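You operate a simulated robot arm through the tools that you are given. There is no shell and no other tool.

Carry out the task below with a simulated two-armed robot. There is one attempt and no reset: what you move stays moved.

TASK
Shut the vent, press the three deck plugs home, then sand the specks off their strip.
Fine: dark cube on the plugs, brown puck for the specks; put both back; the vent stays shut. What is to be rubbed or washed off counts as gone when no trace of it is left.
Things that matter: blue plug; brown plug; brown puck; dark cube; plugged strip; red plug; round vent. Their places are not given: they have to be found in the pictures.

The check looks at the end state, three seconds after you hand in, the way a careful person would. Anything else that was tipped, shoved, dropped, spilled or broken makes it a failure.

THE ROBOT
Two 7-joint arms with two-finger parallel grippers on one trunk that stands fixed in place. Base frame: the origin is at the foot of the trunk, x ahead of it, y to its left, z up. Units: mm, degrees, N and s.
The left shoulder is at [50, 209, 1146], the right one opposite. With the tool pointing down near the work surface each hand reaches from about 240 to 900 mm from the base axis, measured 20 degrees to its own side. Payload 4.4 kg a hand.
The tool frame of a hand sits at the grasp point between the pads (the TCP): z along the fingers, y along the line on which they close. The tips reach 23 mm beyond it. Largest opening 94 mm; finger width 38, thickness 10; the body of the gripper, 54 by 96 mm, starts 39 mm behind the TCP.
Orientation is that of the tool frame in the base frame, as a unit quaternion [w, x, y, z]. With the fingers straight down and closing along the base's y, the tool's x points along the base's -x, its y along +y and its z along -z.

THE INTERFACE
- The arms move only by the tool nudge_tool. It takes "left_increments", "right_increments" or both (then of equal length, played together; a hand with none holds still); each is a list of rows, each a list of 3 entries, a list of its own where there are three numbers: the shift along the tool's x, y, z in mm, then the turn, a rotation vector about the tool's x, y, z in degrees, then the opening, from 0 (shut) to 1 (fully open). In form: [[[dx, dy, dz], [rx, ry, rz], fingers], ...]. A call has 1 to 20 rows; each row shifts and turns the commanded pose from where the row before left it, along the tool's axes as they then stand. Rows are played at 5 a second. More than 50 mm and 8.6 degrees between two rows, or a gripper value outside its range, and nothing of the call is played. A pose out of reach is approached as far as the arm can. The call stops where the force on the tool passes 40 N (or 10 N more than at its start, if that is more) or the arm is blocked; 0.2 s more then pass. The fingers move at their own pace (about 108 mm/s each) and stop on an object; they squeeze with about 45 N. The grip force told is the motor's: it shows also when the fingers shut on nothing. Time passes only in rows, and 0.2 s behind the last, so rows that do not move let the fingers close. It gives the time, the measured TCP pose, the force on the tool (base axes), the opening and the grip force at its end, in the units of the frame above (readings bear some noise), with the torque about the TCP (base axes, N m) and any sound that the robot's microphone picked up.
- Cameras (640 x 400 px; columns grow to the right, rows downward): "scene" is now at [144.7, 27.4, 1324.6]; the picture's right is [0.43, -0.90, 0.00], its down [-0.54, -0.25, -0.80] and it looks along [0.73, 0.34, -0.59] (base axes); focal length 338 px, centre (320, 200). "left" rides on the left gripper at [86, -16, -74] in its tool frame; the picture's right is [0.18, 0.98, 0.00], its down [-0.58, 0.11, -0.81] and it looks along [-0.79, 0.15, 0.59] (tool axes); focal length 243 px, centre (320, 200). "right" rides on the right gripper at [87, 16, -74] in its tool frame; the picture's right is [-0.18, 0.98, 0.00], its down [-0.58, -0.11, -0.81] and it looks along [-0.79, -0.15, 0.59] (tool axes); focal length 243 px, centre (320, 200).
- camera(camera): a new picture of that camera. It takes no simulated time.
- raise_lower(by): slides the trunk up (or, below 0, down) by that many mm; the arms and the scene camera ride with it, the base frame stays. It gives what a move gives, with no picture.
- aim_head(pan, tilt): turns the head with the scene camera to pan (to the left, within 80 degrees either way) and tilt (down, from -29 to 69), counted from straight ahead of the robot. It gives what a move gives.
- probe_pixels(camera, pixels): for up to 12 pixels [column, row] of the newest picture of that camera ("zoom" is the newest enlarged one), the place [x, y, z] in the base frame of the surface seen there, good to about 2 mm, but the place of the scene camera against the robot may be out by one fixed shift of up to 25 mm in any direction. It takes no simulated time.
- inspect(camera, box): a new picture of the part [left, top, right, bottom] of that camera's present view, enlarged. It takes no simulated time.
- finish_job(): hands the job in; it is judged then, once.

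Open the grippers and draw the arms clear of the work before you hand the job in, unless the task says otherwise.

The tools are called after "Call:" as name(argument=value, ...) on one line, values as JSON. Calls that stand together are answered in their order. nudge_tool: Moves the arms, as the interface text tells. Its arguments: {"type":"object","properties":{"left_increments":{"type":"array"},"right_increments":{"type":"array"}},"required":[]} The other tools are called the same way: raise_lower (by) slides the trunk up or down; aim_head (pan, tilt) turns the head that bears the scene camera; camera (camera) takes a picture; probe_pixels (camera, pixels) gives the place of the surface under pixels of a picture; inspect (camera, box) takes an enlarged picture of a part of a camera's view; finish_job () hands the job in.

At the start:

```text
clock: 0.0
left_position: [390.1, 530.3, 1084.1]
left_tool_rot: [0.0, 0.001, 1.0, 0.0]
left_wrist_force: [0.0, -0.7, 0.5]
left_torque: [-0.02, -0.01, 0.01]
left_grip_width: 94.0
left_finger_force: 0.2
right_position: [586.2, 69.8, 1083.7]
right_tool_rot: [0.0, 0.002, 1.0, 0.001]
right_wrist_force: [0.3, -0.4, -0.4]
right_torque: [-0.01, 0.02, 0.0]
right_grip_width: 93.8
right_finger_force: 0.0
trunk travel left (down, up): [-225.0, 338.0]
head pan, tilt: [25.2, 36.5]
```

scene: 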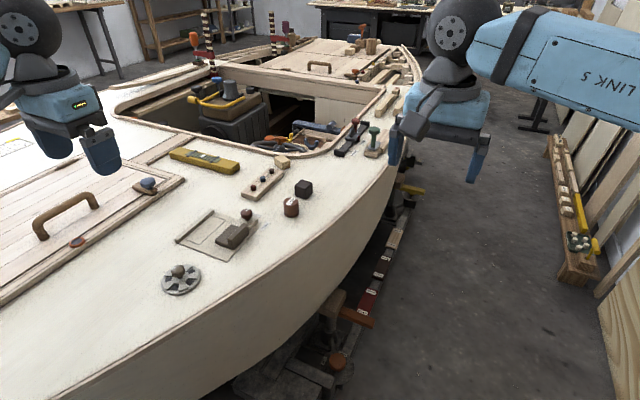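
right: 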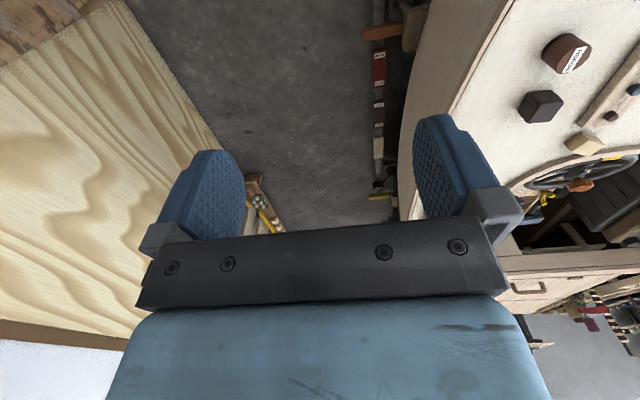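
left: 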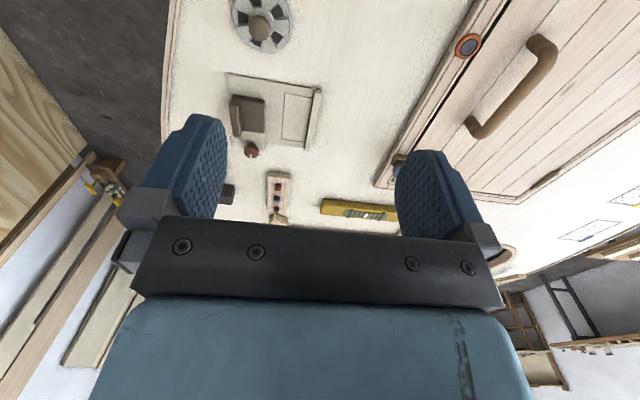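

The scene shows the vent near (181,279), the plug strip near (264,183), a dark cube (304,188), a brown puck (291,207). I take enlarged views to see the details.

Call:
inspect(camera="scene", box=[220, 140, 340, 215])

Call:
inspect(camera="scene", box=[140, 190, 300, 310])

Call:
inspect(camera="left", box=[200, 0, 360, 100])

Call:
inspect(camera="left", box=[200, 130, 360, 230])

```text
5.33 times, centred on (280, 178) of scene
```

zoom: 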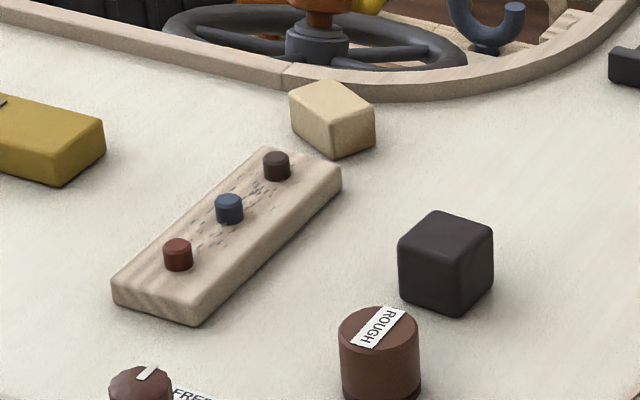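

```text
3.33 times, centred on (220, 250) of scene
```

zoom: 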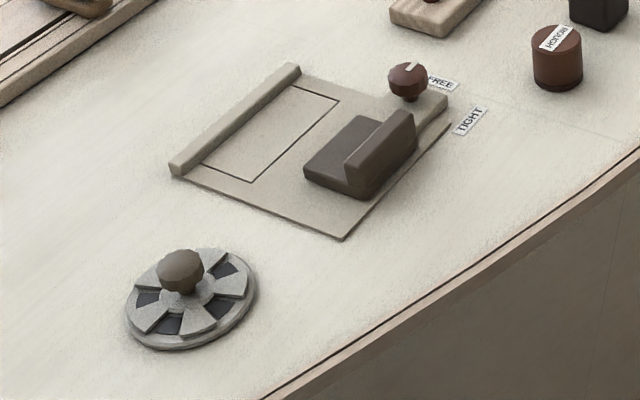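

```text
4.00 times, centred on (280, 50) of left
```

zoom: 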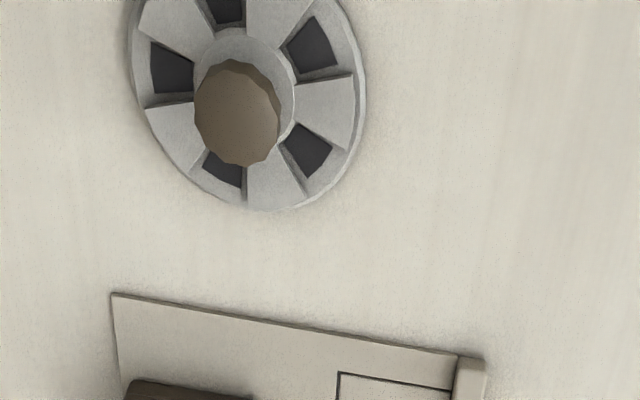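

```text
4.00 times, centred on (280, 180) of left
```

zoom: 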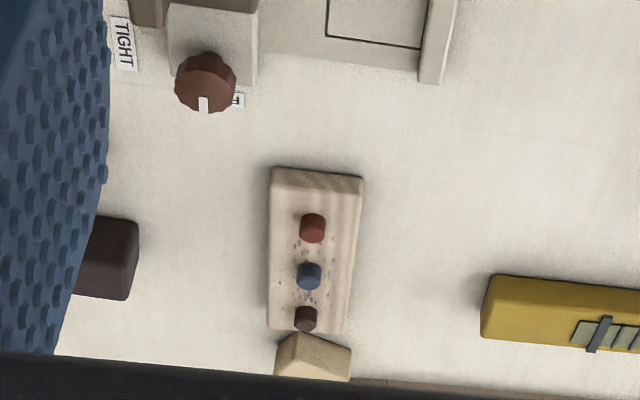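

I probe the same features through the left hand camera (trusted) and the scene camera, to find the places and the scene camera's shift.

Call:
probe_pixels(camera="left", pixels=[[259, 28], [250, 45], [278, 187], [277, 199], [276, 209], [271, 174], [289, 175], [267, 211], [285, 213], [262, 52], [250, 151], [300, 60]])

Call:
probe_pixels(camera="scene", pixels=[[185, 267], [187, 278], [253, 187], [263, 178], [272, 170], [304, 183], [291, 201], [304, 193], [291, 211], [246, 211], [257, 201], [283, 158]])

Call:
probe_pixels(camera="right", pixels=[[566, 52], [543, 103], [634, 90], [611, 116], [590, 141], [575, 58], [540, 115]])

```text
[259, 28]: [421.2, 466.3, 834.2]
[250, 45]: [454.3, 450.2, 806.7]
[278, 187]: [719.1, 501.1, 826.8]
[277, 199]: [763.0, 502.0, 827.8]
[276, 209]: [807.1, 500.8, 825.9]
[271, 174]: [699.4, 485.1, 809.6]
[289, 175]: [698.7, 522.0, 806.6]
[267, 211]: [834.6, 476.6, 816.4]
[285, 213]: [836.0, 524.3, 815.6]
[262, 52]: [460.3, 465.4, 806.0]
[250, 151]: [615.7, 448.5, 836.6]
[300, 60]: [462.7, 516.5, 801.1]
```

```text
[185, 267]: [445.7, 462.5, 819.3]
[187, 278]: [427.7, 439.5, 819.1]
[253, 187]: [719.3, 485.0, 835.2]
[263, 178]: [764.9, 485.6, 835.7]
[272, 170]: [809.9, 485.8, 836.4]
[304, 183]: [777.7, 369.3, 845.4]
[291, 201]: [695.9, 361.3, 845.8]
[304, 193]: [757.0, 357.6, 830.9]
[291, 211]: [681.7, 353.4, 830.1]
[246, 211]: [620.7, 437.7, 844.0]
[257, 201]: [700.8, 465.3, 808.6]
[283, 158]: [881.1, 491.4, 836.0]
```

```text
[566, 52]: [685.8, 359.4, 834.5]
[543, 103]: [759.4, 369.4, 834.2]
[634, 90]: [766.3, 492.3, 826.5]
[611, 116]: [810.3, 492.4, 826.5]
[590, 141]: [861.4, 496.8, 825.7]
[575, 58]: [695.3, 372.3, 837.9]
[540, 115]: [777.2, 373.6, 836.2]
```

The scene camera appears shifted by roughly (0,-15,+9). I zoom tightly on the vent and cube/puck to understand them.

Call:
inspect(camera="scene", box=[156, 257, 208, 299])

Call:
inspect(camera="left", box=[220, 0, 304, 60])

Call:
inspect(camera="scene", box=[240, 160, 296, 200])

Call:
inspect(camera="right", box=[500, 20, 640, 150])

```text
9.52 times, centred on (182, 278) of scene
```

zoom: 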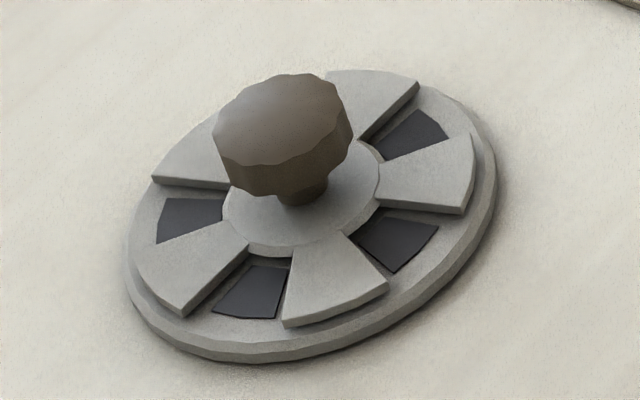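

```text
6.67 times, centred on (262, 30) of left
```

zoom: 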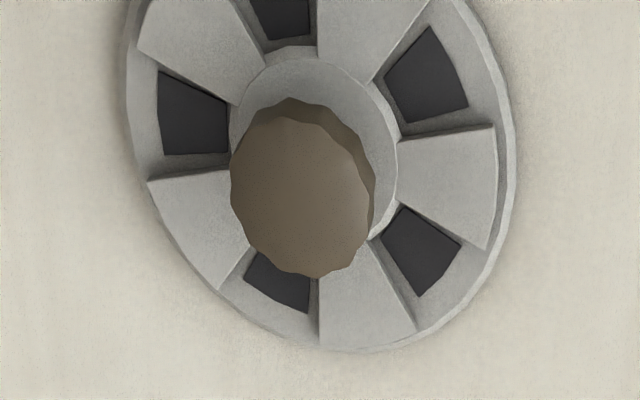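

```text
10.00 times, centred on (268, 180) of scene
```

zoom: 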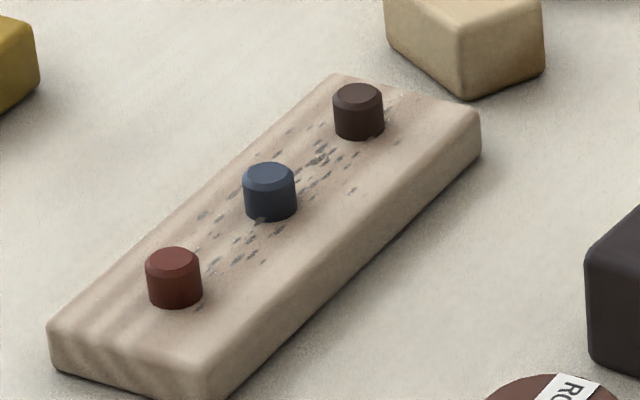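

```text
3.08 times, centred on (570, 85) of right
```

zoom: 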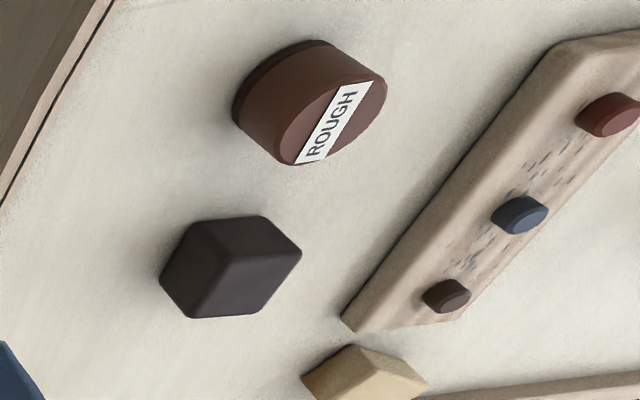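

The vent has five blades with dark windows between, and a knob of ~28 mm on top at about (421,466,834). I move the left hand to a hover over it, part closing the fingers.

Call:
nudge_tool(left_increments=[[[-10, -20, 40], [0, 0, 0], 0.7], [[-10, -20, 40], [0, 0, 0], 0.7], [[-11, -24, 40], [0, 0, 0], 0.7], [[0, 0, 40], [0, 0, 0], 0.7], [[0, 0, 15], [0, 0, 0], 0.7], [[0, 0, 0], [0, 0, 0], 0.7]])

Call:
camera(camera="left")

Call:
camera(camera="scene")

```text
clock: 1.4
left_position: [419.3, 465.1, 907.8]
left_tool_rot: [-0.001, 0.001, 1.0, 0.0]
left_wrist_force: [-0.2, 0.2, 0.0]
left_torque: [0.03, -0.04, 0.0]
left_grip_width: 66.0
left_finger_force: 0.1
right_position: [585.3, 70.1, 1082.9]
right_tool_rot: [0.001, 0.002, 1.0, 0.0]
right_wrist_force: [-0.3, 0.6, -1.0]
right_torque: [-0.03, 0.01, 0.0]
right_grip_width: 93.8
right_finger_force: 0.1
trunk travel left (down, up): [-225.0, 338.0]
head pan, tilt: [25.2, 36.5]
```

```text
taken
```

left: 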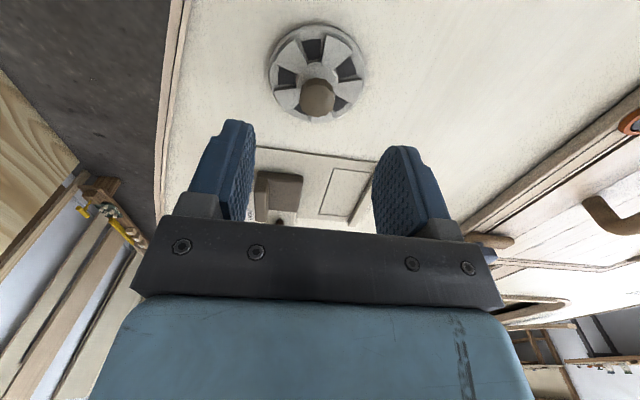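

```text
taken
```

scene: 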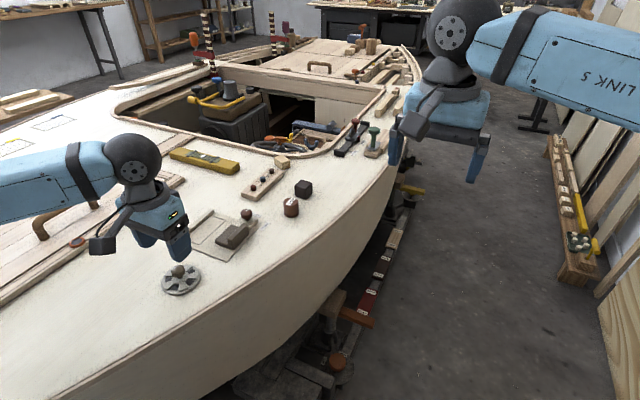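

Good view now: vent at left px (316,75). I zoom in and probe the knob top, hub and disc.

Call:
inspect(camera="left", box=[252, 15, 380, 130])

Call:
probe_pixels(camera="left", pixels=[[317, 88], [305, 98], [329, 98], [317, 110], [317, 82], [314, 45], [270, 70], [363, 70], [312, 24], [340, 95], [310, 66], [345, 48]])

```text
3.48 times, centred on (316, 72) of left
```

zoom: 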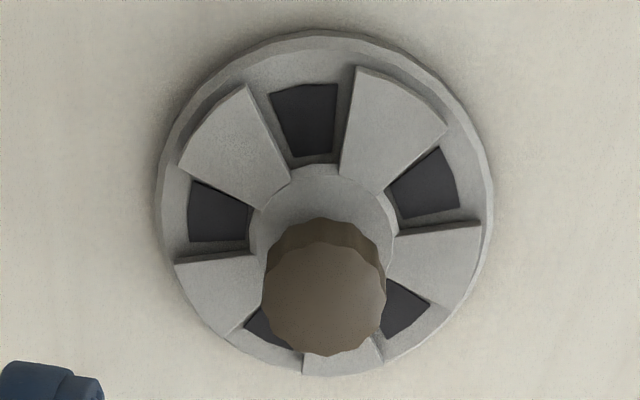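

```text
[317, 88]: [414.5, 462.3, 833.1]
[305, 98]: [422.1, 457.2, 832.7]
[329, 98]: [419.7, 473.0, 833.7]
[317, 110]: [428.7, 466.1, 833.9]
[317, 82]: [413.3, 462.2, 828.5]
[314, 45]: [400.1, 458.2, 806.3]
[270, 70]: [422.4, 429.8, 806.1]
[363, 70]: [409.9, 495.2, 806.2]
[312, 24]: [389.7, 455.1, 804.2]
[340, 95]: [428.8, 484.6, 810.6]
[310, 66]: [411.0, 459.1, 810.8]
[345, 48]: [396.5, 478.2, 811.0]
```

Knob centre ≈ (421.5,465,833), hub top z≈811. I descend so the tips stay at ~815 and then close on the knob.

Call:
nudge_tool(left_increments=[[[-2, 0, 30], [0, 0, 0], 0.7], [[0, 0, 25], [0, 0, 0], 0.7], [[0, 0, 14], [0, 0, 0], 0.7], [[0, 0, 0], [0, 0, 0], 0.7], [[0, 0, 0], [0, 0, 0], 0.2], [[0, 0, 0], [0, 0, 0], 0.0], [[0, 0, 0], [0, 0, 0], 0.0]])

Call:
inspect(camera="scene", box=[140, 220, 230, 310])

```text
clock: 3.0
left_position: [422.1, 465.2, 838.8]
left_tool_rot: [0.0, 0.001, 1.0, 0.0]
left_wrist_force: [-1.7, -15.6, -7.5]
left_torque: [-0.32, -0.86, -0.05]
left_grip_width: 23.7
left_finger_force: 44.9
right_position: [586.3, 69.7, 1083.2]
right_tool_rot: [0.0, 0.0, 1.0, 0.001]
right_wrist_force: [0.1, -0.1, 0.1]
right_torque: [0.0, -0.01, 0.01]
right_grip_width: 94.2
right_finger_force: 0.0
trunk travel left (down, up): [-225.0, 338.0]
head pan, tilt: [25.2, 36.5]
```

```text
4.44 times, centred on (185, 265) of scene
```

zoom: 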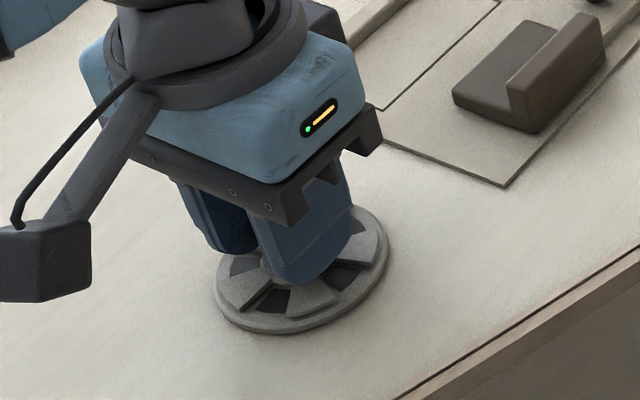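

The knob is held (23.7 mm). I try a small turn of 16° about the tool z to see whether the rotor follows that way.

Call:
nudge_tool(left_increments=[[[0, -0.5, 0], [0, 0, 4], 0.0], [[0, 0, 0], [0, 0, 6], 0.0], [[0, 0, 0], [0, 0, 6], 0.0], [[0, 0, 0], [0, 0, 0], 0.0]])

Call:
inspect(camera="scene", box=[140, 220, 230, 310])

Call:
inspect(camera="left", box=[220, 0, 420, 215])

```text
clock: 4.0
left_position: [421.3, 465.2, 839.9]
left_tool_rot: [-0.001, 0.14, 0.99, 0.0]
left_wrist_force: [-15.3, -9.1, -15.1]
left_torque: [-0.07, -0.05, -0.04]
left_grip_width: 23.6
left_finger_force: 45.0
right_position: [585.9, 70.3, 1084.3]
right_tool_rot: [-0.001, 0.001, 1.0, 0.0]
right_wrist_force: [-0.8, -0.8, -0.7]
right_torque: [0.03, 0.0, -0.01]
right_grip_width: 93.9
right_finger_force: 0.0
trunk travel left (down, up): [-225.0, 338.0]
head pan, tilt: [25.2, 36.5]
```

```text
4.44 times, centred on (185, 265) of scene
```

zoom: 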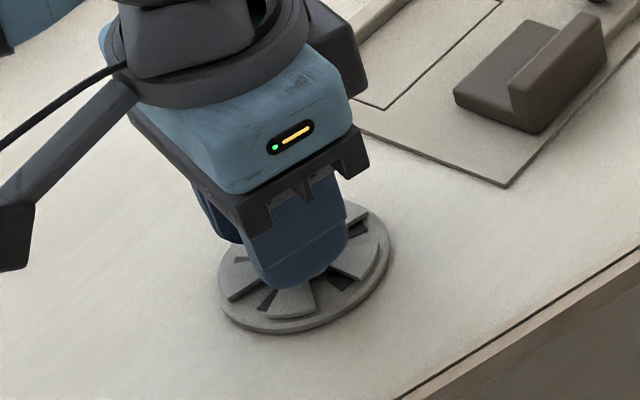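

```text
1.86 times, centred on (320, 108) of left
```

zoom: 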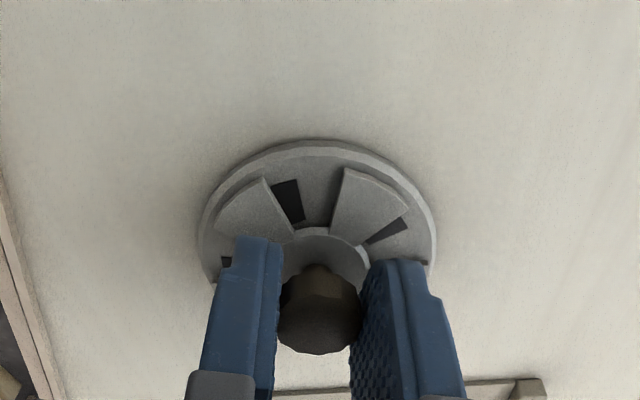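

The rotor follows and the windows are nearly half covered. I continue by another 20° toward shut.

Call:
nudge_tool(left_increments=[[[0.5, 0, 0], [0, 0, 5], 0.0], [[0, 0, 0], [0, 0, 5], 0.0], [[0, 0, 0], [0, 0, 5], 0.0], [[0, 0, 0], [0, 0, 5], 0.0], [[0, 0, 0], [0, 0, 0], 0.0]])

Call:
inspect(camera="scene", box=[140, 220, 230, 310])

Call:
inspect(camera="left", box=[220, 0, 420, 215])

```text
clock: 5.2
left_position: [422.5, 465.5, 839.7]
left_tool_rot: [0.0, 0.31, 0.951, -0.001]
left_wrist_force: [-12.4, 3.7, -17.9]
left_torque: [0.5, 0.57, 0.21]
left_grip_width: 23.6
left_finger_force: 45.0
right_position: [586.3, 70.6, 1082.9]
right_tool_rot: [0.0, 0.0, 1.0, -0.001]
right_wrist_force: [0.5, -0.8, -0.8]
right_torque: [-0.03, -0.03, 0.01]
right_grip_width: 94.1
right_finger_force: 0.1
trunk travel left (down, up): [-225.0, 338.0]
head pan, tilt: [25.2, 36.5]
```

```text
4.44 times, centred on (185, 265) of scene
```

zoom: 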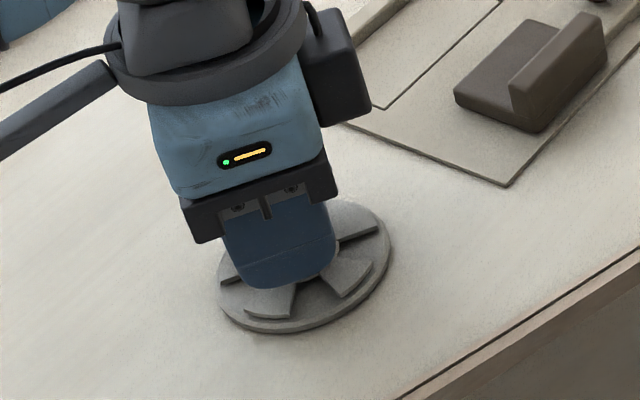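

```text
1.86 times, centred on (320, 108) of left
```

zoom: 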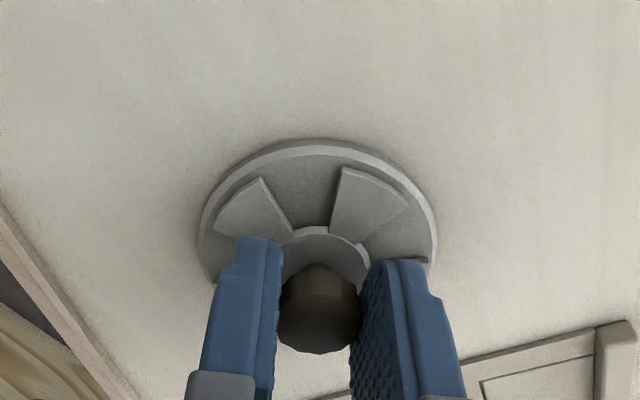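

No dark window is visible now. I release and rise to look at the vent whole.

Call:
nudge_tool(left_increments=[[[0, 0, 0], [0, 0, 0], 0.3], [[0, 0, 0], [0, 0, 0], 0.7], [[0, 0, 0], [0, 0, 0], 0.7], [[0, 0, -30], [0, 0, 0], 0.7], [[0, 0, -40], [0, 0, 0], 0.7], [[0, 0, 0], [0, 0, 0], 0.7]])

Call:
inspect(camera="scene", box=[140, 230, 220, 310])

Call:
inspect(camera="left", box=[252, 15, 380, 130])

```text
clock: 6.6
left_position: [423.4, 465.1, 910.4]
left_tool_rot: [0.0, 0.31, 0.951, -0.001]
left_wrist_force: [-0.2, -0.7, -0.1]
left_torque: [0.0, 0.02, -0.03]
left_grip_width: 65.9
left_finger_force: 0.1
right_position: [586.6, 69.3, 1083.0]
right_tool_rot: [0.0, 0.0, 1.0, 0.0]
right_wrist_force: [0.3, 0.2, 0.6]
right_torque: [0.0, 0.0, 0.02]
right_grip_width: 93.8
right_finger_force: 0.0
trunk travel left (down, up): [-225.0, 338.0]
head pan, tilt: [25.2, 36.5]
```

```text
5.00 times, centred on (180, 270) of scene
```

zoom: 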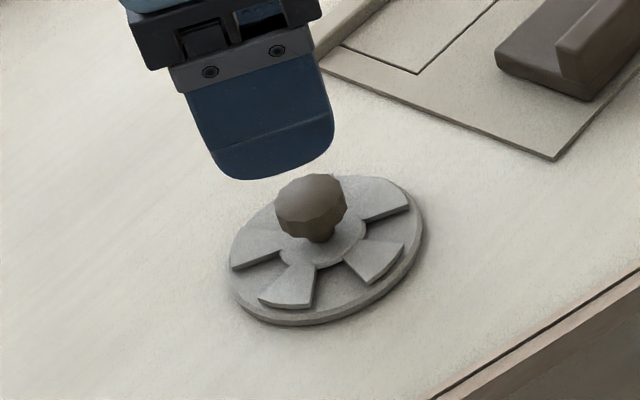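

```text
3.48 times, centred on (316, 72) of left
```

zoom: 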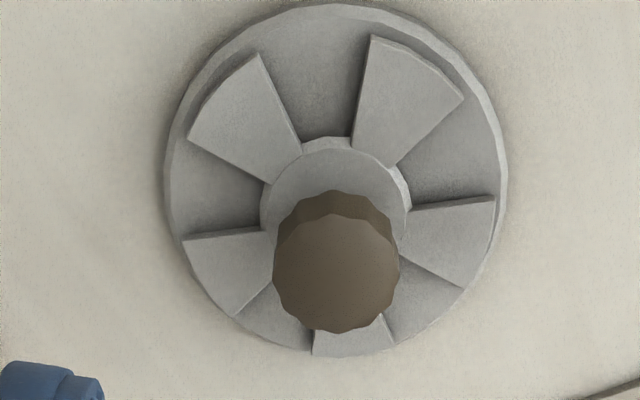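

The vent is shut with all windows covered. I raise the left hand, turn it back, and move forward to view the cube, puck and strip.

Call:
nudge_tool(left_increments=[[[0, 0, -25], [0, 0, -7.2], 0.9], [[0, 0, -25], [0, 0, -7.2], 0.9], [[0, 0, -25], [0, 0, -7.2], 0.9], [[0, 0, -25], [0, 0, -7.2], 0.9], [[0, 0, -10], [0, 0, -7.2], 0.9], [[-42, -10, 0], [0, 0, 0], 0.9], [[-42, -10, 0], [0, 0, 0], 0.9], [[-42, -10, 0], [0, 0, 0], 0.9], [[-42, -5, 0], [0, 0, 0], 0.9], [[-42, 0, 0], [0, 0, 0], 0.9], [[0, 0, 0], [0, 0, 0], 0.9]])

Call:
camera(camera="left")

Call:
camera(camera="scene")

```text
clock: 9.0
left_position: [631.8, 431.4, 1021.6]
left_tool_rot: [0.0, 0.001, 1.0, 0.0]
left_wrist_force: [0.4, -0.1, 0.2]
left_torque: [0.0, -0.02, -0.01]
left_grip_width: 84.4
left_finger_force: 0.0
right_position: [584.8, 70.6, 1084.8]
right_tool_rot: [0.0, 0.0, 1.0, 0.0]
right_wrist_force: [0.8, -0.4, 0.1]
right_torque: [-0.04, -0.06, -0.01]
right_grip_width: 93.9
right_finger_force: 0.1
trunk travel left (down, up): [-225.0, 338.0]
head pan, tilt: [25.2, 36.5]
```

```text
taken
```

left: 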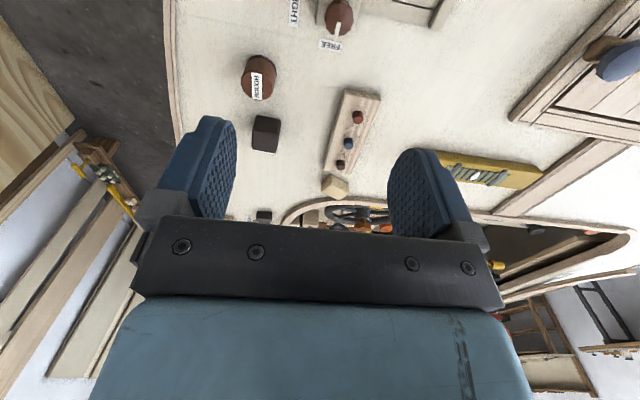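

```text
taken
```

scene: 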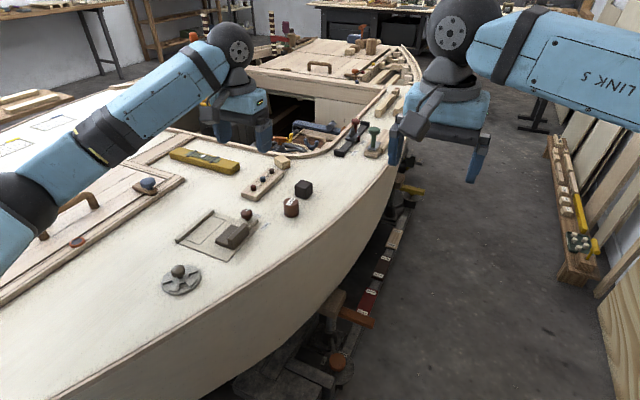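

Now I have a good overhead-like view: puck at (259,78), cube (266,133), strip (350,130). I zoom in and probe.

Call:
inspect(camera="left", box=[225, 40, 385, 200])

Call:
inspect(camera="left", box=[235, 105, 299, 160])

Call:
inspect(camera="left", box=[318, 85, 388, 195])

```text
2.50 times, centred on (305, 120) of left
```

zoom: 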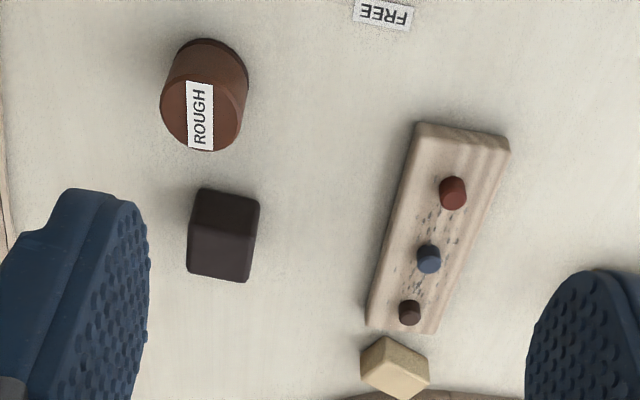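

```text
7.27 times, centred on (267, 132) of left
```

zoom: 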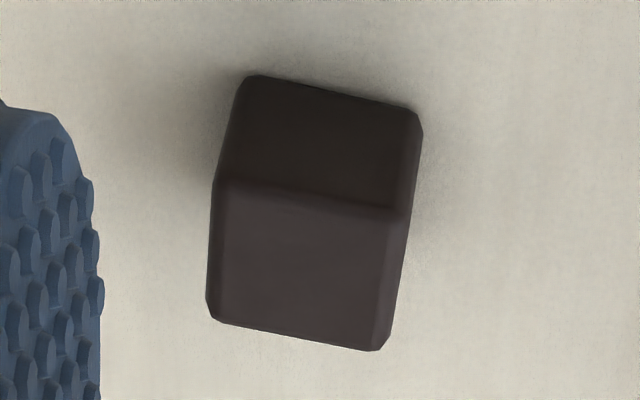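

```text
3.64 times, centred on (353, 140) of left
```

zoom: 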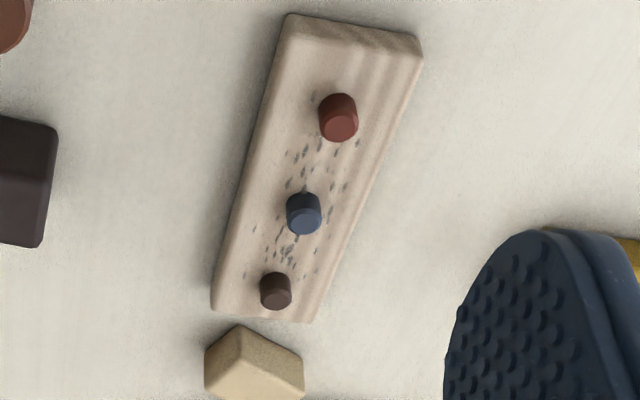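

I probe the cube's top corners, the puck top, the plugs and the strip edges.

Call:
probe_pixels(camera="left", pixels=[[254.5, 131.5], [277, 135], [274.5, 149.5], [253.5, 145.5], [264.5, 140.5], [264, 118], [250, 143], [255, 86], [243, 84], [267, 87], [255, 75], [255, 97]])

Call:
probe_pixels(camera="zoom", pixels=[[341, 128], [305, 220], [277, 297], [290, 35], [415, 55], [216, 300], [308, 315], [310, 260], [330, 170], [260, 215], [370, 170], [240, 340]])

```text
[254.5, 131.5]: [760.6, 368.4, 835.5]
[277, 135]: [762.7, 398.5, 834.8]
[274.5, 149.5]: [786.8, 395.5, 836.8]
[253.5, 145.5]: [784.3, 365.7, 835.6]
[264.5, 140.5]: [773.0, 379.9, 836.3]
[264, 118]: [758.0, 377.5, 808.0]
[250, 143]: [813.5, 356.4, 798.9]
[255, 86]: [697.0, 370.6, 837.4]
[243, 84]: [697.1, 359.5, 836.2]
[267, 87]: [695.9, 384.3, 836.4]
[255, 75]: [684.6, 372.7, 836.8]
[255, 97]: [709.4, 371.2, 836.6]
```

```text
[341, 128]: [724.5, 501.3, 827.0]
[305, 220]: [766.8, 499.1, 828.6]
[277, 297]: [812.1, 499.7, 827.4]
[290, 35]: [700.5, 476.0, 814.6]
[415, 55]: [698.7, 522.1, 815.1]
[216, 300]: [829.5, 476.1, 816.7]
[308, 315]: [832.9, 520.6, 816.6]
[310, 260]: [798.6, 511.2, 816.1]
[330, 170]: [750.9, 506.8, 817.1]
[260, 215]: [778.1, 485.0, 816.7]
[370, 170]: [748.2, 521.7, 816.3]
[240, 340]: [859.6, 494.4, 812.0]
```

Cube: centre ≈(773.3,381.7), top z 836, 36 mm, yaw ≈ −5°. Puck top centre ≈(696,373). Plugs at (724,501),(767,499),(812,499.5), tops 828 over strip at 816.5. I move the left hand above the cube with a 5° turn.

Call:
nudge_tool(left_increments=[[[-40, -15, 0], [0, 0, 0], 0.9], [[-40, -15, 20], [0, 0, 0], 0.9], [[-40, -15, 25], [0, 0, 0], 0.9], [[-21.5, -4.7, 30], [0, 0, 0], 0.9], [[0, 0, 30], [0, 0, 5], 0.9], [[0, 0, 16], [0, 0, 0], 0.9], [[0, 0, 0], [0, 0, 0], 0.9]])

Call:
camera(camera="left")

Call:
camera(camera="scene")

```text
clock: 10.6
left_position: [771.0, 380.4, 898.3]
left_tool_rot: [0.0, 0.045, 0.999, 0.0]
left_wrist_force: [0.7, -0.1, 0.0]
left_torque: [0.0, 0.02, 0.0]
left_grip_width: 84.4
left_finger_force: 0.0
right_position: [585.9, 70.3, 1083.1]
right_tool_rot: [0.001, 0.001, 1.0, 0.001]
right_wrist_force: [1.0, 0.3, -0.9]
right_torque: [0.01, 0.01, -0.01]
right_grip_width: 93.5
right_finger_force: 0.1
trunk travel left (down, up): [-225.0, 338.0]
head pan, tilt: [25.2, 36.5]
```

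```text
taken
```

left: 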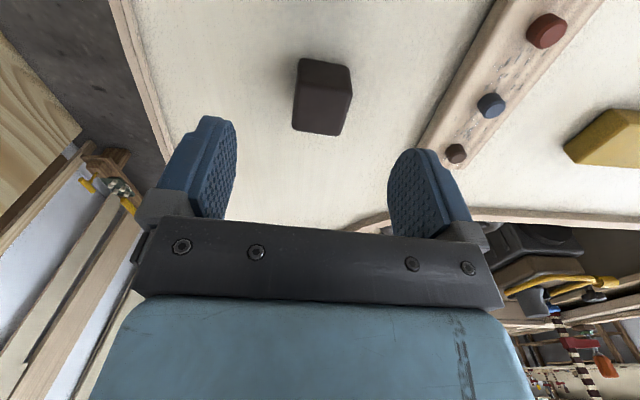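

```text
taken
```

scene: 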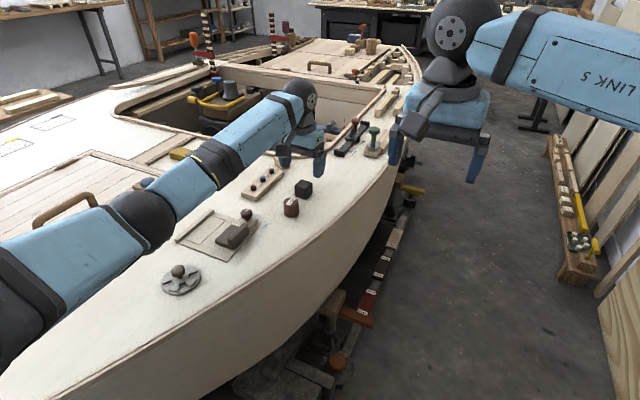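

The cube is at (322,95) in the left view. I probe its corners and the plugs more closely.

Call:
inspect(camera="left", box=[280, 45, 370, 145])

Call:
probe_pixels(camera="left", pixels=[[299, 99], [322, 101], [344, 103], [321, 90], [319, 115], [320, 125], [549, 34], [493, 108], [455, 156], [296, 120], [340, 133], [321, 86]])

```text
4.00 times, centred on (325, 95) of left
```

zoom: 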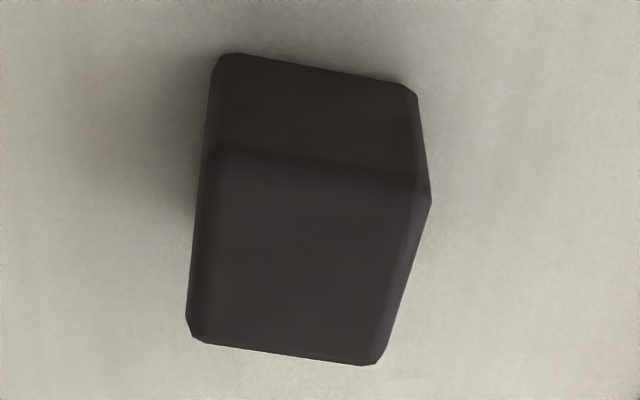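

```text
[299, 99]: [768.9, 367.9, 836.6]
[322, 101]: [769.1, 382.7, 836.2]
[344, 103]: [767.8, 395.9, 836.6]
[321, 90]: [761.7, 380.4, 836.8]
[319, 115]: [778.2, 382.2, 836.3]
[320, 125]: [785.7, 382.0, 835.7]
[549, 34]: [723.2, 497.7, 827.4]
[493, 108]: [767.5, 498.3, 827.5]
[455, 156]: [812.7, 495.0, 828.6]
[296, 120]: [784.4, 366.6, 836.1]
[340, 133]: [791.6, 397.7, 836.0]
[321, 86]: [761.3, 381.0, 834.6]
```

Cube centre ≈(774.5,382). I descend 64 mm around it and close.

Call:
nudge_tool(left_increments=[[[-1, 0, 30], [0, 0, 0], 0.9], [[0, 0, 25], [0, 0, 0], 0.9], [[0, 0, 9], [0, 0, 0], 0.9], [[0, 0, 0], [0, 0, 0], 0.9]])

Call:
camera(camera="left")

Call:
inspect(camera="scene", box=[260, 140, 350, 220])

```text
clock: 11.6
left_position: [773.9, 381.0, 836.4]
left_tool_rot: [0.0, 0.044, 0.999, 0.0]
left_wrist_force: [-1.1, 0.2, 0.5]
left_torque: [-0.01, 0.01, -0.02]
left_grip_width: 84.9
left_finger_force: 0.1
right_position: [586.3, 71.0, 1083.7]
right_tool_rot: [0.0, 0.001, 1.0, 0.0]
right_wrist_force: [-0.3, -0.7, -0.1]
right_torque: [-0.02, 0.02, -0.02]
right_grip_width: 93.9
right_finger_force: 0.1
trunk travel left (down, up): [-225.0, 338.0]
head pan, tilt: [25.2, 36.5]
```

```text
taken
```

left: 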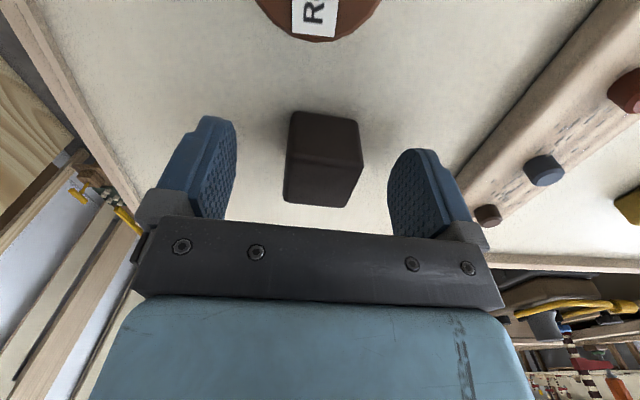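

```text
5.00 times, centred on (305, 180) of scene
```

zoom: 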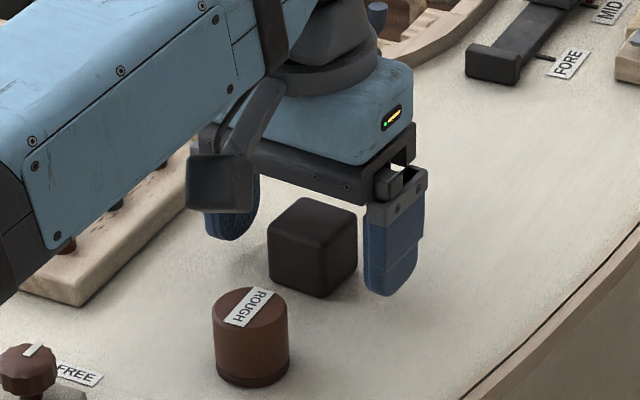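

The cube sits between the fingers, about 1–2 mm to +y. I shift 1 mm and close.

Call:
nudge_tool(left_increments=[[[0, 1.2, 0], [0, 0, 0], 0.9], [[0, 0, 0], [0, 0, 0], 0.45], [[0, 0, 0], [0, 0, 0], 0.2], [[0, 0, 0], [0, 0, 0], 0.0], [[0, 0, 0], [0, 0, 0], 0.0]])

Call:
camera(camera="left")

```text
clock: 12.8
left_position: [774.7, 382.7, 834.9]
left_tool_rot: [0.0, 0.045, 0.999, 0.0]
left_wrist_force: [0.3, 1.0, 0.3]
left_torque: [0.0, -0.01, 0.01]
left_grip_width: 35.2
left_finger_force: 44.7
right_position: [585.8, 71.2, 1082.7]
right_tool_rot: [0.0, 0.001, 1.0, -0.001]
right_wrist_force: [-0.3, 0.3, 0.2]
right_torque: [0.0, 0.0, 0.01]
right_grip_width: 93.9
right_finger_force: 0.0
trunk travel left (down, up): [-225.0, 338.0]
head pan, tilt: [25.2, 36.5]
```

```text
taken
```

left: 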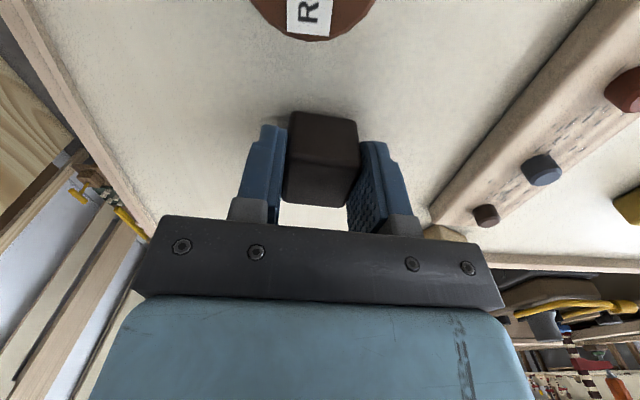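

The cube is gripped (35.2 mm). I lift 50 mm, turn back 5.2° and carry it above the red plug, keeping clear of everything.

Call:
nudge_tool(left_increments=[[[0, 0, -25], [0, 0, 0], 0.0], [[0, 0, -25], [0, 0, 0], 0.0], [[0, 0, 0], [0, 0, -5.2], 0.0], [[16, 38, 0], [0, 0, 0], 0.0], [[17, 39, 0], [0, 0, 0], 0.0], [[17.5, 39, 0], [0, 0, 0], 0.0], [[0, 0, 0], [0, 0, 0], 0.0]])

Call:
camera(camera="left")

Call:
camera(camera="scene")

Call:
camera(camera="right")

```text
clock: 14.4
left_position: [723.2, 498.4, 885.9]
left_tool_rot: [0.0, -0.001, 1.0, 0.0]
left_wrist_force: [0.0, 0.4, -1.1]
left_torque: [0.0, 0.0, 0.03]
left_grip_width: 34.8
left_finger_force: 44.6
right_position: [586.7, 69.8, 1083.0]
right_tool_rot: [0.0, 0.001, 1.0, -0.001]
right_wrist_force: [-0.7, -0.8, 0.3]
right_torque: [0.02, 0.05, -0.01]
right_grip_width: 94.0
right_finger_force: 0.0
trunk travel left (down, up): [-225.0, 338.0]
head pan, tilt: [25.2, 36.5]
```

```text
taken
```

left: 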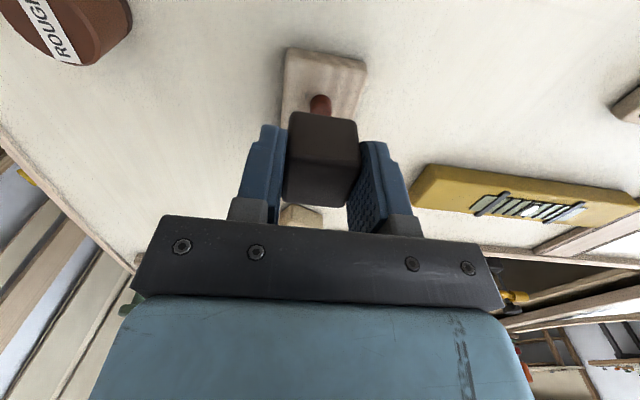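

```text
taken
```

scene: 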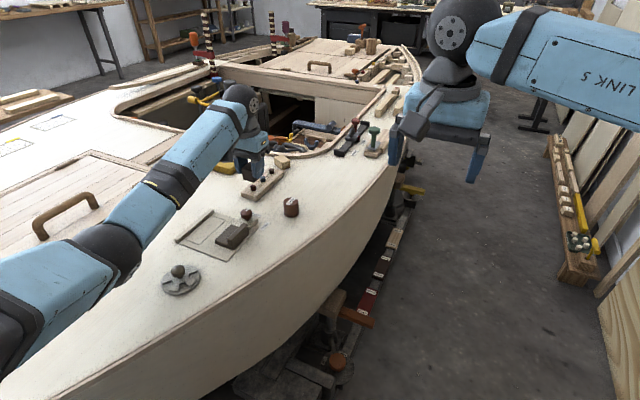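

```text
taken
```

right: 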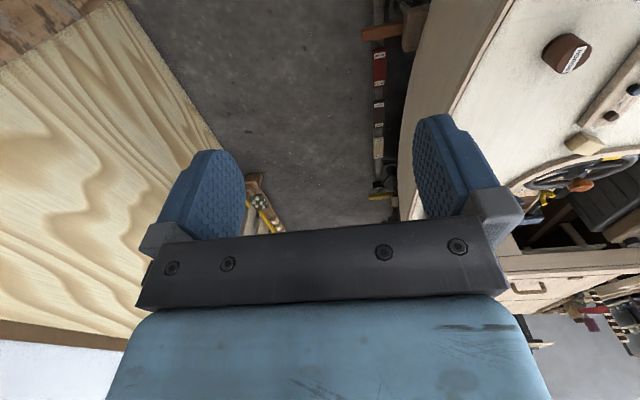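

The cube is above the red plug. The left elbow at scene (115,245) looks low, so I probe it and view the plug/cube closely before pressing.

Call:
probe_pixels(camera="scene", pixels=[[115, 245], [125, 265], [85, 255], [60, 280], [150, 210], [40, 330], [40, 232], [95, 205]])

Call:
inspect(camera="scene", box=[220, 130, 300, 210])

Call:
inspect(camera="left", box=[240, 30, 400, 230])

```text
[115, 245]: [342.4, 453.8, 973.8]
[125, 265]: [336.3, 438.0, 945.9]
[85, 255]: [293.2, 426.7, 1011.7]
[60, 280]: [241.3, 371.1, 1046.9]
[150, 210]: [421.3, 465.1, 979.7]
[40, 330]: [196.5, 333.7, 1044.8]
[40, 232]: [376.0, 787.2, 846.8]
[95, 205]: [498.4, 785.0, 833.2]
```

```text
5.00 times, centred on (260, 170) of scene
```

zoom: 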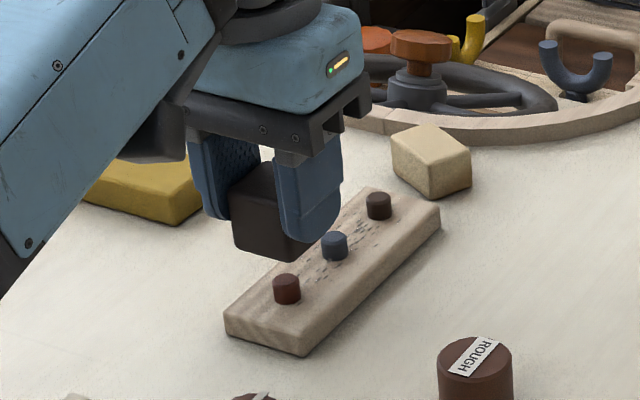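

```text
2.00 times, centred on (320, 130) of left
```

zoom: 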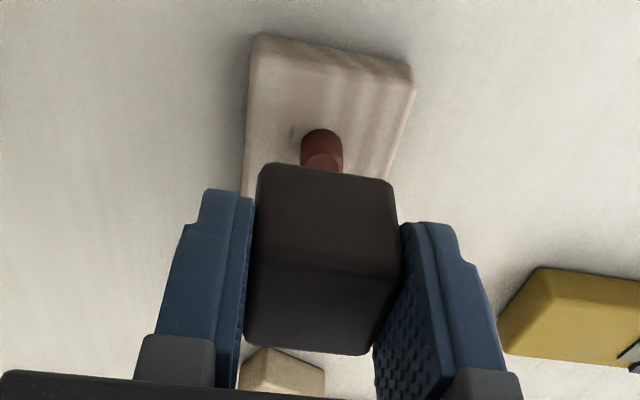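

Elbow bottom is well above deck. I lower the cube onto the red plug: quick to just above contact, then in small steps.

Call:
nudge_tool(left_increments=[[[-1, 0.5, 10], [0, 0, 0], 0.0], [[0, 0, 9], [0, 0, 0], 0.0], [[0, 0, 2], [0, 0, 0], 0.0], [[0, 0, 1.5], [0, 0, 0], 0.0], [[0, 0, 1.5], [0, 0, 0], 0.0], [[0, 0, 1.5], [0, 0, 0], 0.0], [[0, 0, 1.5], [0, 0, 0], 0.0], [[0, 0, 1.5], [0, 0, 0], 0.0], [[0, 0, 1.5], [0, 0, 0], 0.0], [[0, 0, 1.5], [0, 0, 0], 0.0], [[0, 0, 1.5], [0, 0, 0], 0.0]])

Call:
inspect(camera="scene", box=[220, 130, 300, 210])

```text
clock: 16.8
left_position: [724.2, 497.9, 852.2]
left_tool_rot: [0.0, -0.001, 1.0, 0.0]
left_wrist_force: [-1.3, 1.3, 3.6]
left_torque: [0.04, 0.06, 0.01]
left_grip_width: 35.1
left_finger_force: 44.8
right_position: [585.1, 71.1, 1083.2]
right_tool_rot: [0.001, 0.001, 1.0, -0.001]
right_wrist_force: [0.4, -0.4, 0.9]
right_torque: [-0.01, -0.02, -0.01]
right_grip_width: 94.0
right_finger_force: 0.1
trunk travel left (down, up): [-225.0, 338.0]
head pan, tilt: [25.2, 36.5]
```

```text
5.00 times, centred on (260, 170) of scene
```

zoom: 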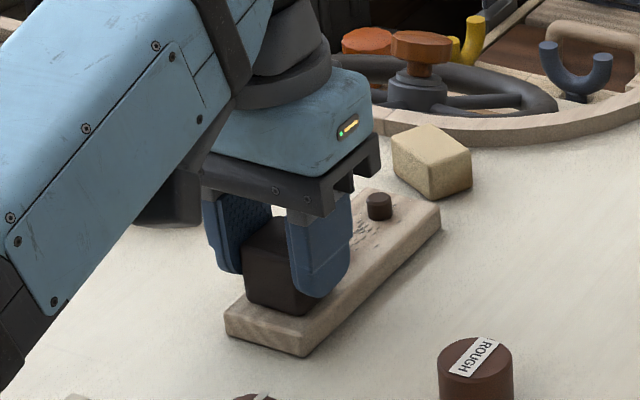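

Force is only 3.6 N at TCP z 852, the cube is nearly on the strip. I press a few mm more in 1 mm steps until it bottoms.

Call:
nudge_tool(left_increments=[[[0, 0, 1], [0, 0, 0], 0.0], [[0, 0, 1], [0, 0, 0], 0.0], [[0, 0, 1], [0, 0, 0], 0.0], [[0, 0, 1], [0, 0, 0], 0.0]])

Call:
inspect(camera="left", box=[240, 30, 400, 230])

```text
clock: 17.8
left_position: [723.9, 498.2, 851.7]
left_tool_rot: [0.002, -0.001, 1.0, 0.001]
left_wrist_force: [5.8, 0.1, 16.5]
left_torque: [-0.08, -0.06, 0.04]
left_grip_width: 35.1
left_finger_force: 44.8
right_position: [584.9, 67.8, 1083.7]
right_tool_rot: [0.001, 0.0, 1.0, 0.0]
right_wrist_force: [0.4, 0.6, 0.1]
right_torque: [0.0, 0.03, -0.03]
right_grip_width: 93.8
right_finger_force: 0.1
trunk travel left (down, up): [-225.0, 338.0]
head pan, tilt: [25.2, 36.5]
```

```text
2.00 times, centred on (320, 130) of left
```

zoom: 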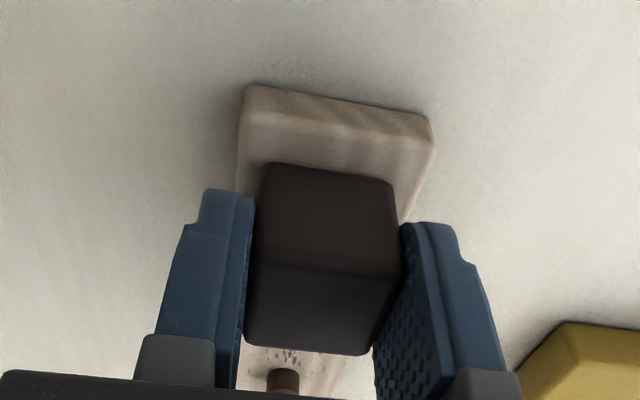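

The motion has stopped at 851.7 with 16.5 N: it is bottomed. I press 2 mm more for certainty, then lift and look.

Call:
nudge_tool(left_increments=[[[0, 0, 1.5], [0, 0, 0], 0.0], [[0, 0, 1.5], [0, 0, 0], 0.0], [[0, 0, 0], [0, 0, 0], 0.0]])

Call:
nudge_tool(left_increments=[[[0, 0, -7], [0, 0, 0], 0.0], [[0, 0, -15], [0, 0, 0], 0.0], [[0, 0, -20], [0, 0, 0], 0.0], [[0, 0, 0], [0, 0, 0], 0.0]])

Call:
inspect(camera="scene", box=[220, 130, 300, 210])

```text
clock: 18.6
left_position: [723.4, 497.7, 851.6]
left_tool_rot: [0.004, -0.002, 1.0, 0.002]
left_wrist_force: [10.2, 6.6, 35.3]
left_torque: [0.08, -0.05, 0.0]
left_grip_width: 35.3
left_finger_force: 45.2
right_position: [583.1, 69.4, 1086.3]
right_tool_rot: [0.002, 0.001, 1.0, 0.001]
right_wrist_force: [0.1, 0.3, -0.2]
right_torque: [-0.06, -0.03, -0.03]
right_grip_width: 94.0
right_finger_force: 0.0
trunk travel left (down, up): [-225.0, 338.0]
head pan, tilt: [25.2, 36.5]
```

```text
clock: 19.6
left_position: [724.7, 497.8, 885.8]
left_tool_rot: [0.0, -0.001, 1.0, -0.001]
left_wrist_force: [-0.2, -0.4, -0.8]
left_torque: [-0.01, 0.0, 0.0]
left_grip_width: 35.1
left_finger_force: 44.7
right_position: [586.0, 69.6, 1084.1]
right_tool_rot: [-0.001, 0.001, 1.0, 0.0]
right_wrist_force: [-0.1, -0.2, -0.2]
right_torque: [0.01, 0.02, -0.02]
right_grip_width: 94.0
right_finger_force: 0.1
trunk travel left (down, up): [-225.0, 338.0]
head pan, tilt: [25.2, 36.5]
```

```text
5.00 times, centred on (260, 170) of scene
```

zoom: 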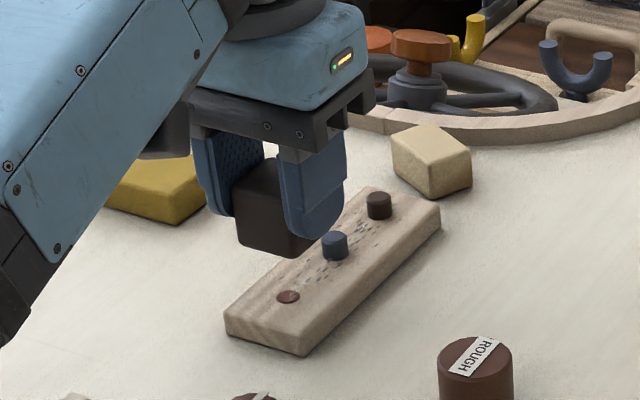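

The red plug is flush at zoom (288,297). I shift 43 mm forward to the blue plug and press it.

Call:
nudge_tool(left_increments=[[[-22, 0.5, 0], [0, 0, 0], 0.0], [[-21, 0, 0], [0, 0, 0], 0.0], [[0, 0, 0], [0, 0, 0], 0.0], [[0, 0, 10], [0, 0, 0], 0.0], [[0, 0, 9], [0, 0, 0], 0.0], [[0, 0, 2], [0, 0, 0], 0.0], [[0, 0, 1.5], [0, 0, 0], 0.0], [[0, 0, 1.5], [0, 0, 0], 0.0], [[0, 0, 1.5], [0, 0, 0], 0.0], [[0, 0, 1.5], [0, 0, 0], 0.0], [[0, 0, 1.5], [0, 0, 0], 0.0], [[0, 0, 1.5], [0, 0, 0], 0.0], [[0, 0, 1.5], [0, 0, 0], 0.0], [[0, 0, 1.5], [0, 0, 0], 0.0], [[0, 0, 1.5], [0, 0, 0], 0.0], [[0, 0, 1.5], [0, 0, 0], 0.0]])

Call:
inspect(camera="scene", box=[220, 130, 300, 210])

```text
clock: 23.0
left_position: [767.4, 498.6, 851.6]
left_tool_rot: [0.001, -0.001, 1.0, -0.001]
left_wrist_force: [1.4, 0.1, 4.5]
left_torque: [-0.01, -0.05, 0.0]
left_grip_width: 35.0
left_finger_force: 44.9
right_position: [585.3, 69.9, 1083.0]
right_tool_rot: [0.0, 0.001, 1.0, 0.0]
right_wrist_force: [-0.1, -1.3, 0.2]
right_torque: [-0.03, 0.01, 0.0]
right_grip_width: 94.0
right_finger_force: 0.0
trunk travel left (down, up): [-225.0, 338.0]
head pan, tilt: [25.2, 36.5]
```

```text
5.00 times, centred on (260, 170) of scene
```

zoom: 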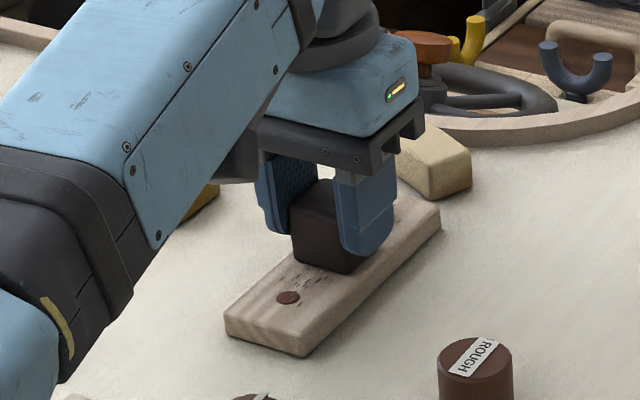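

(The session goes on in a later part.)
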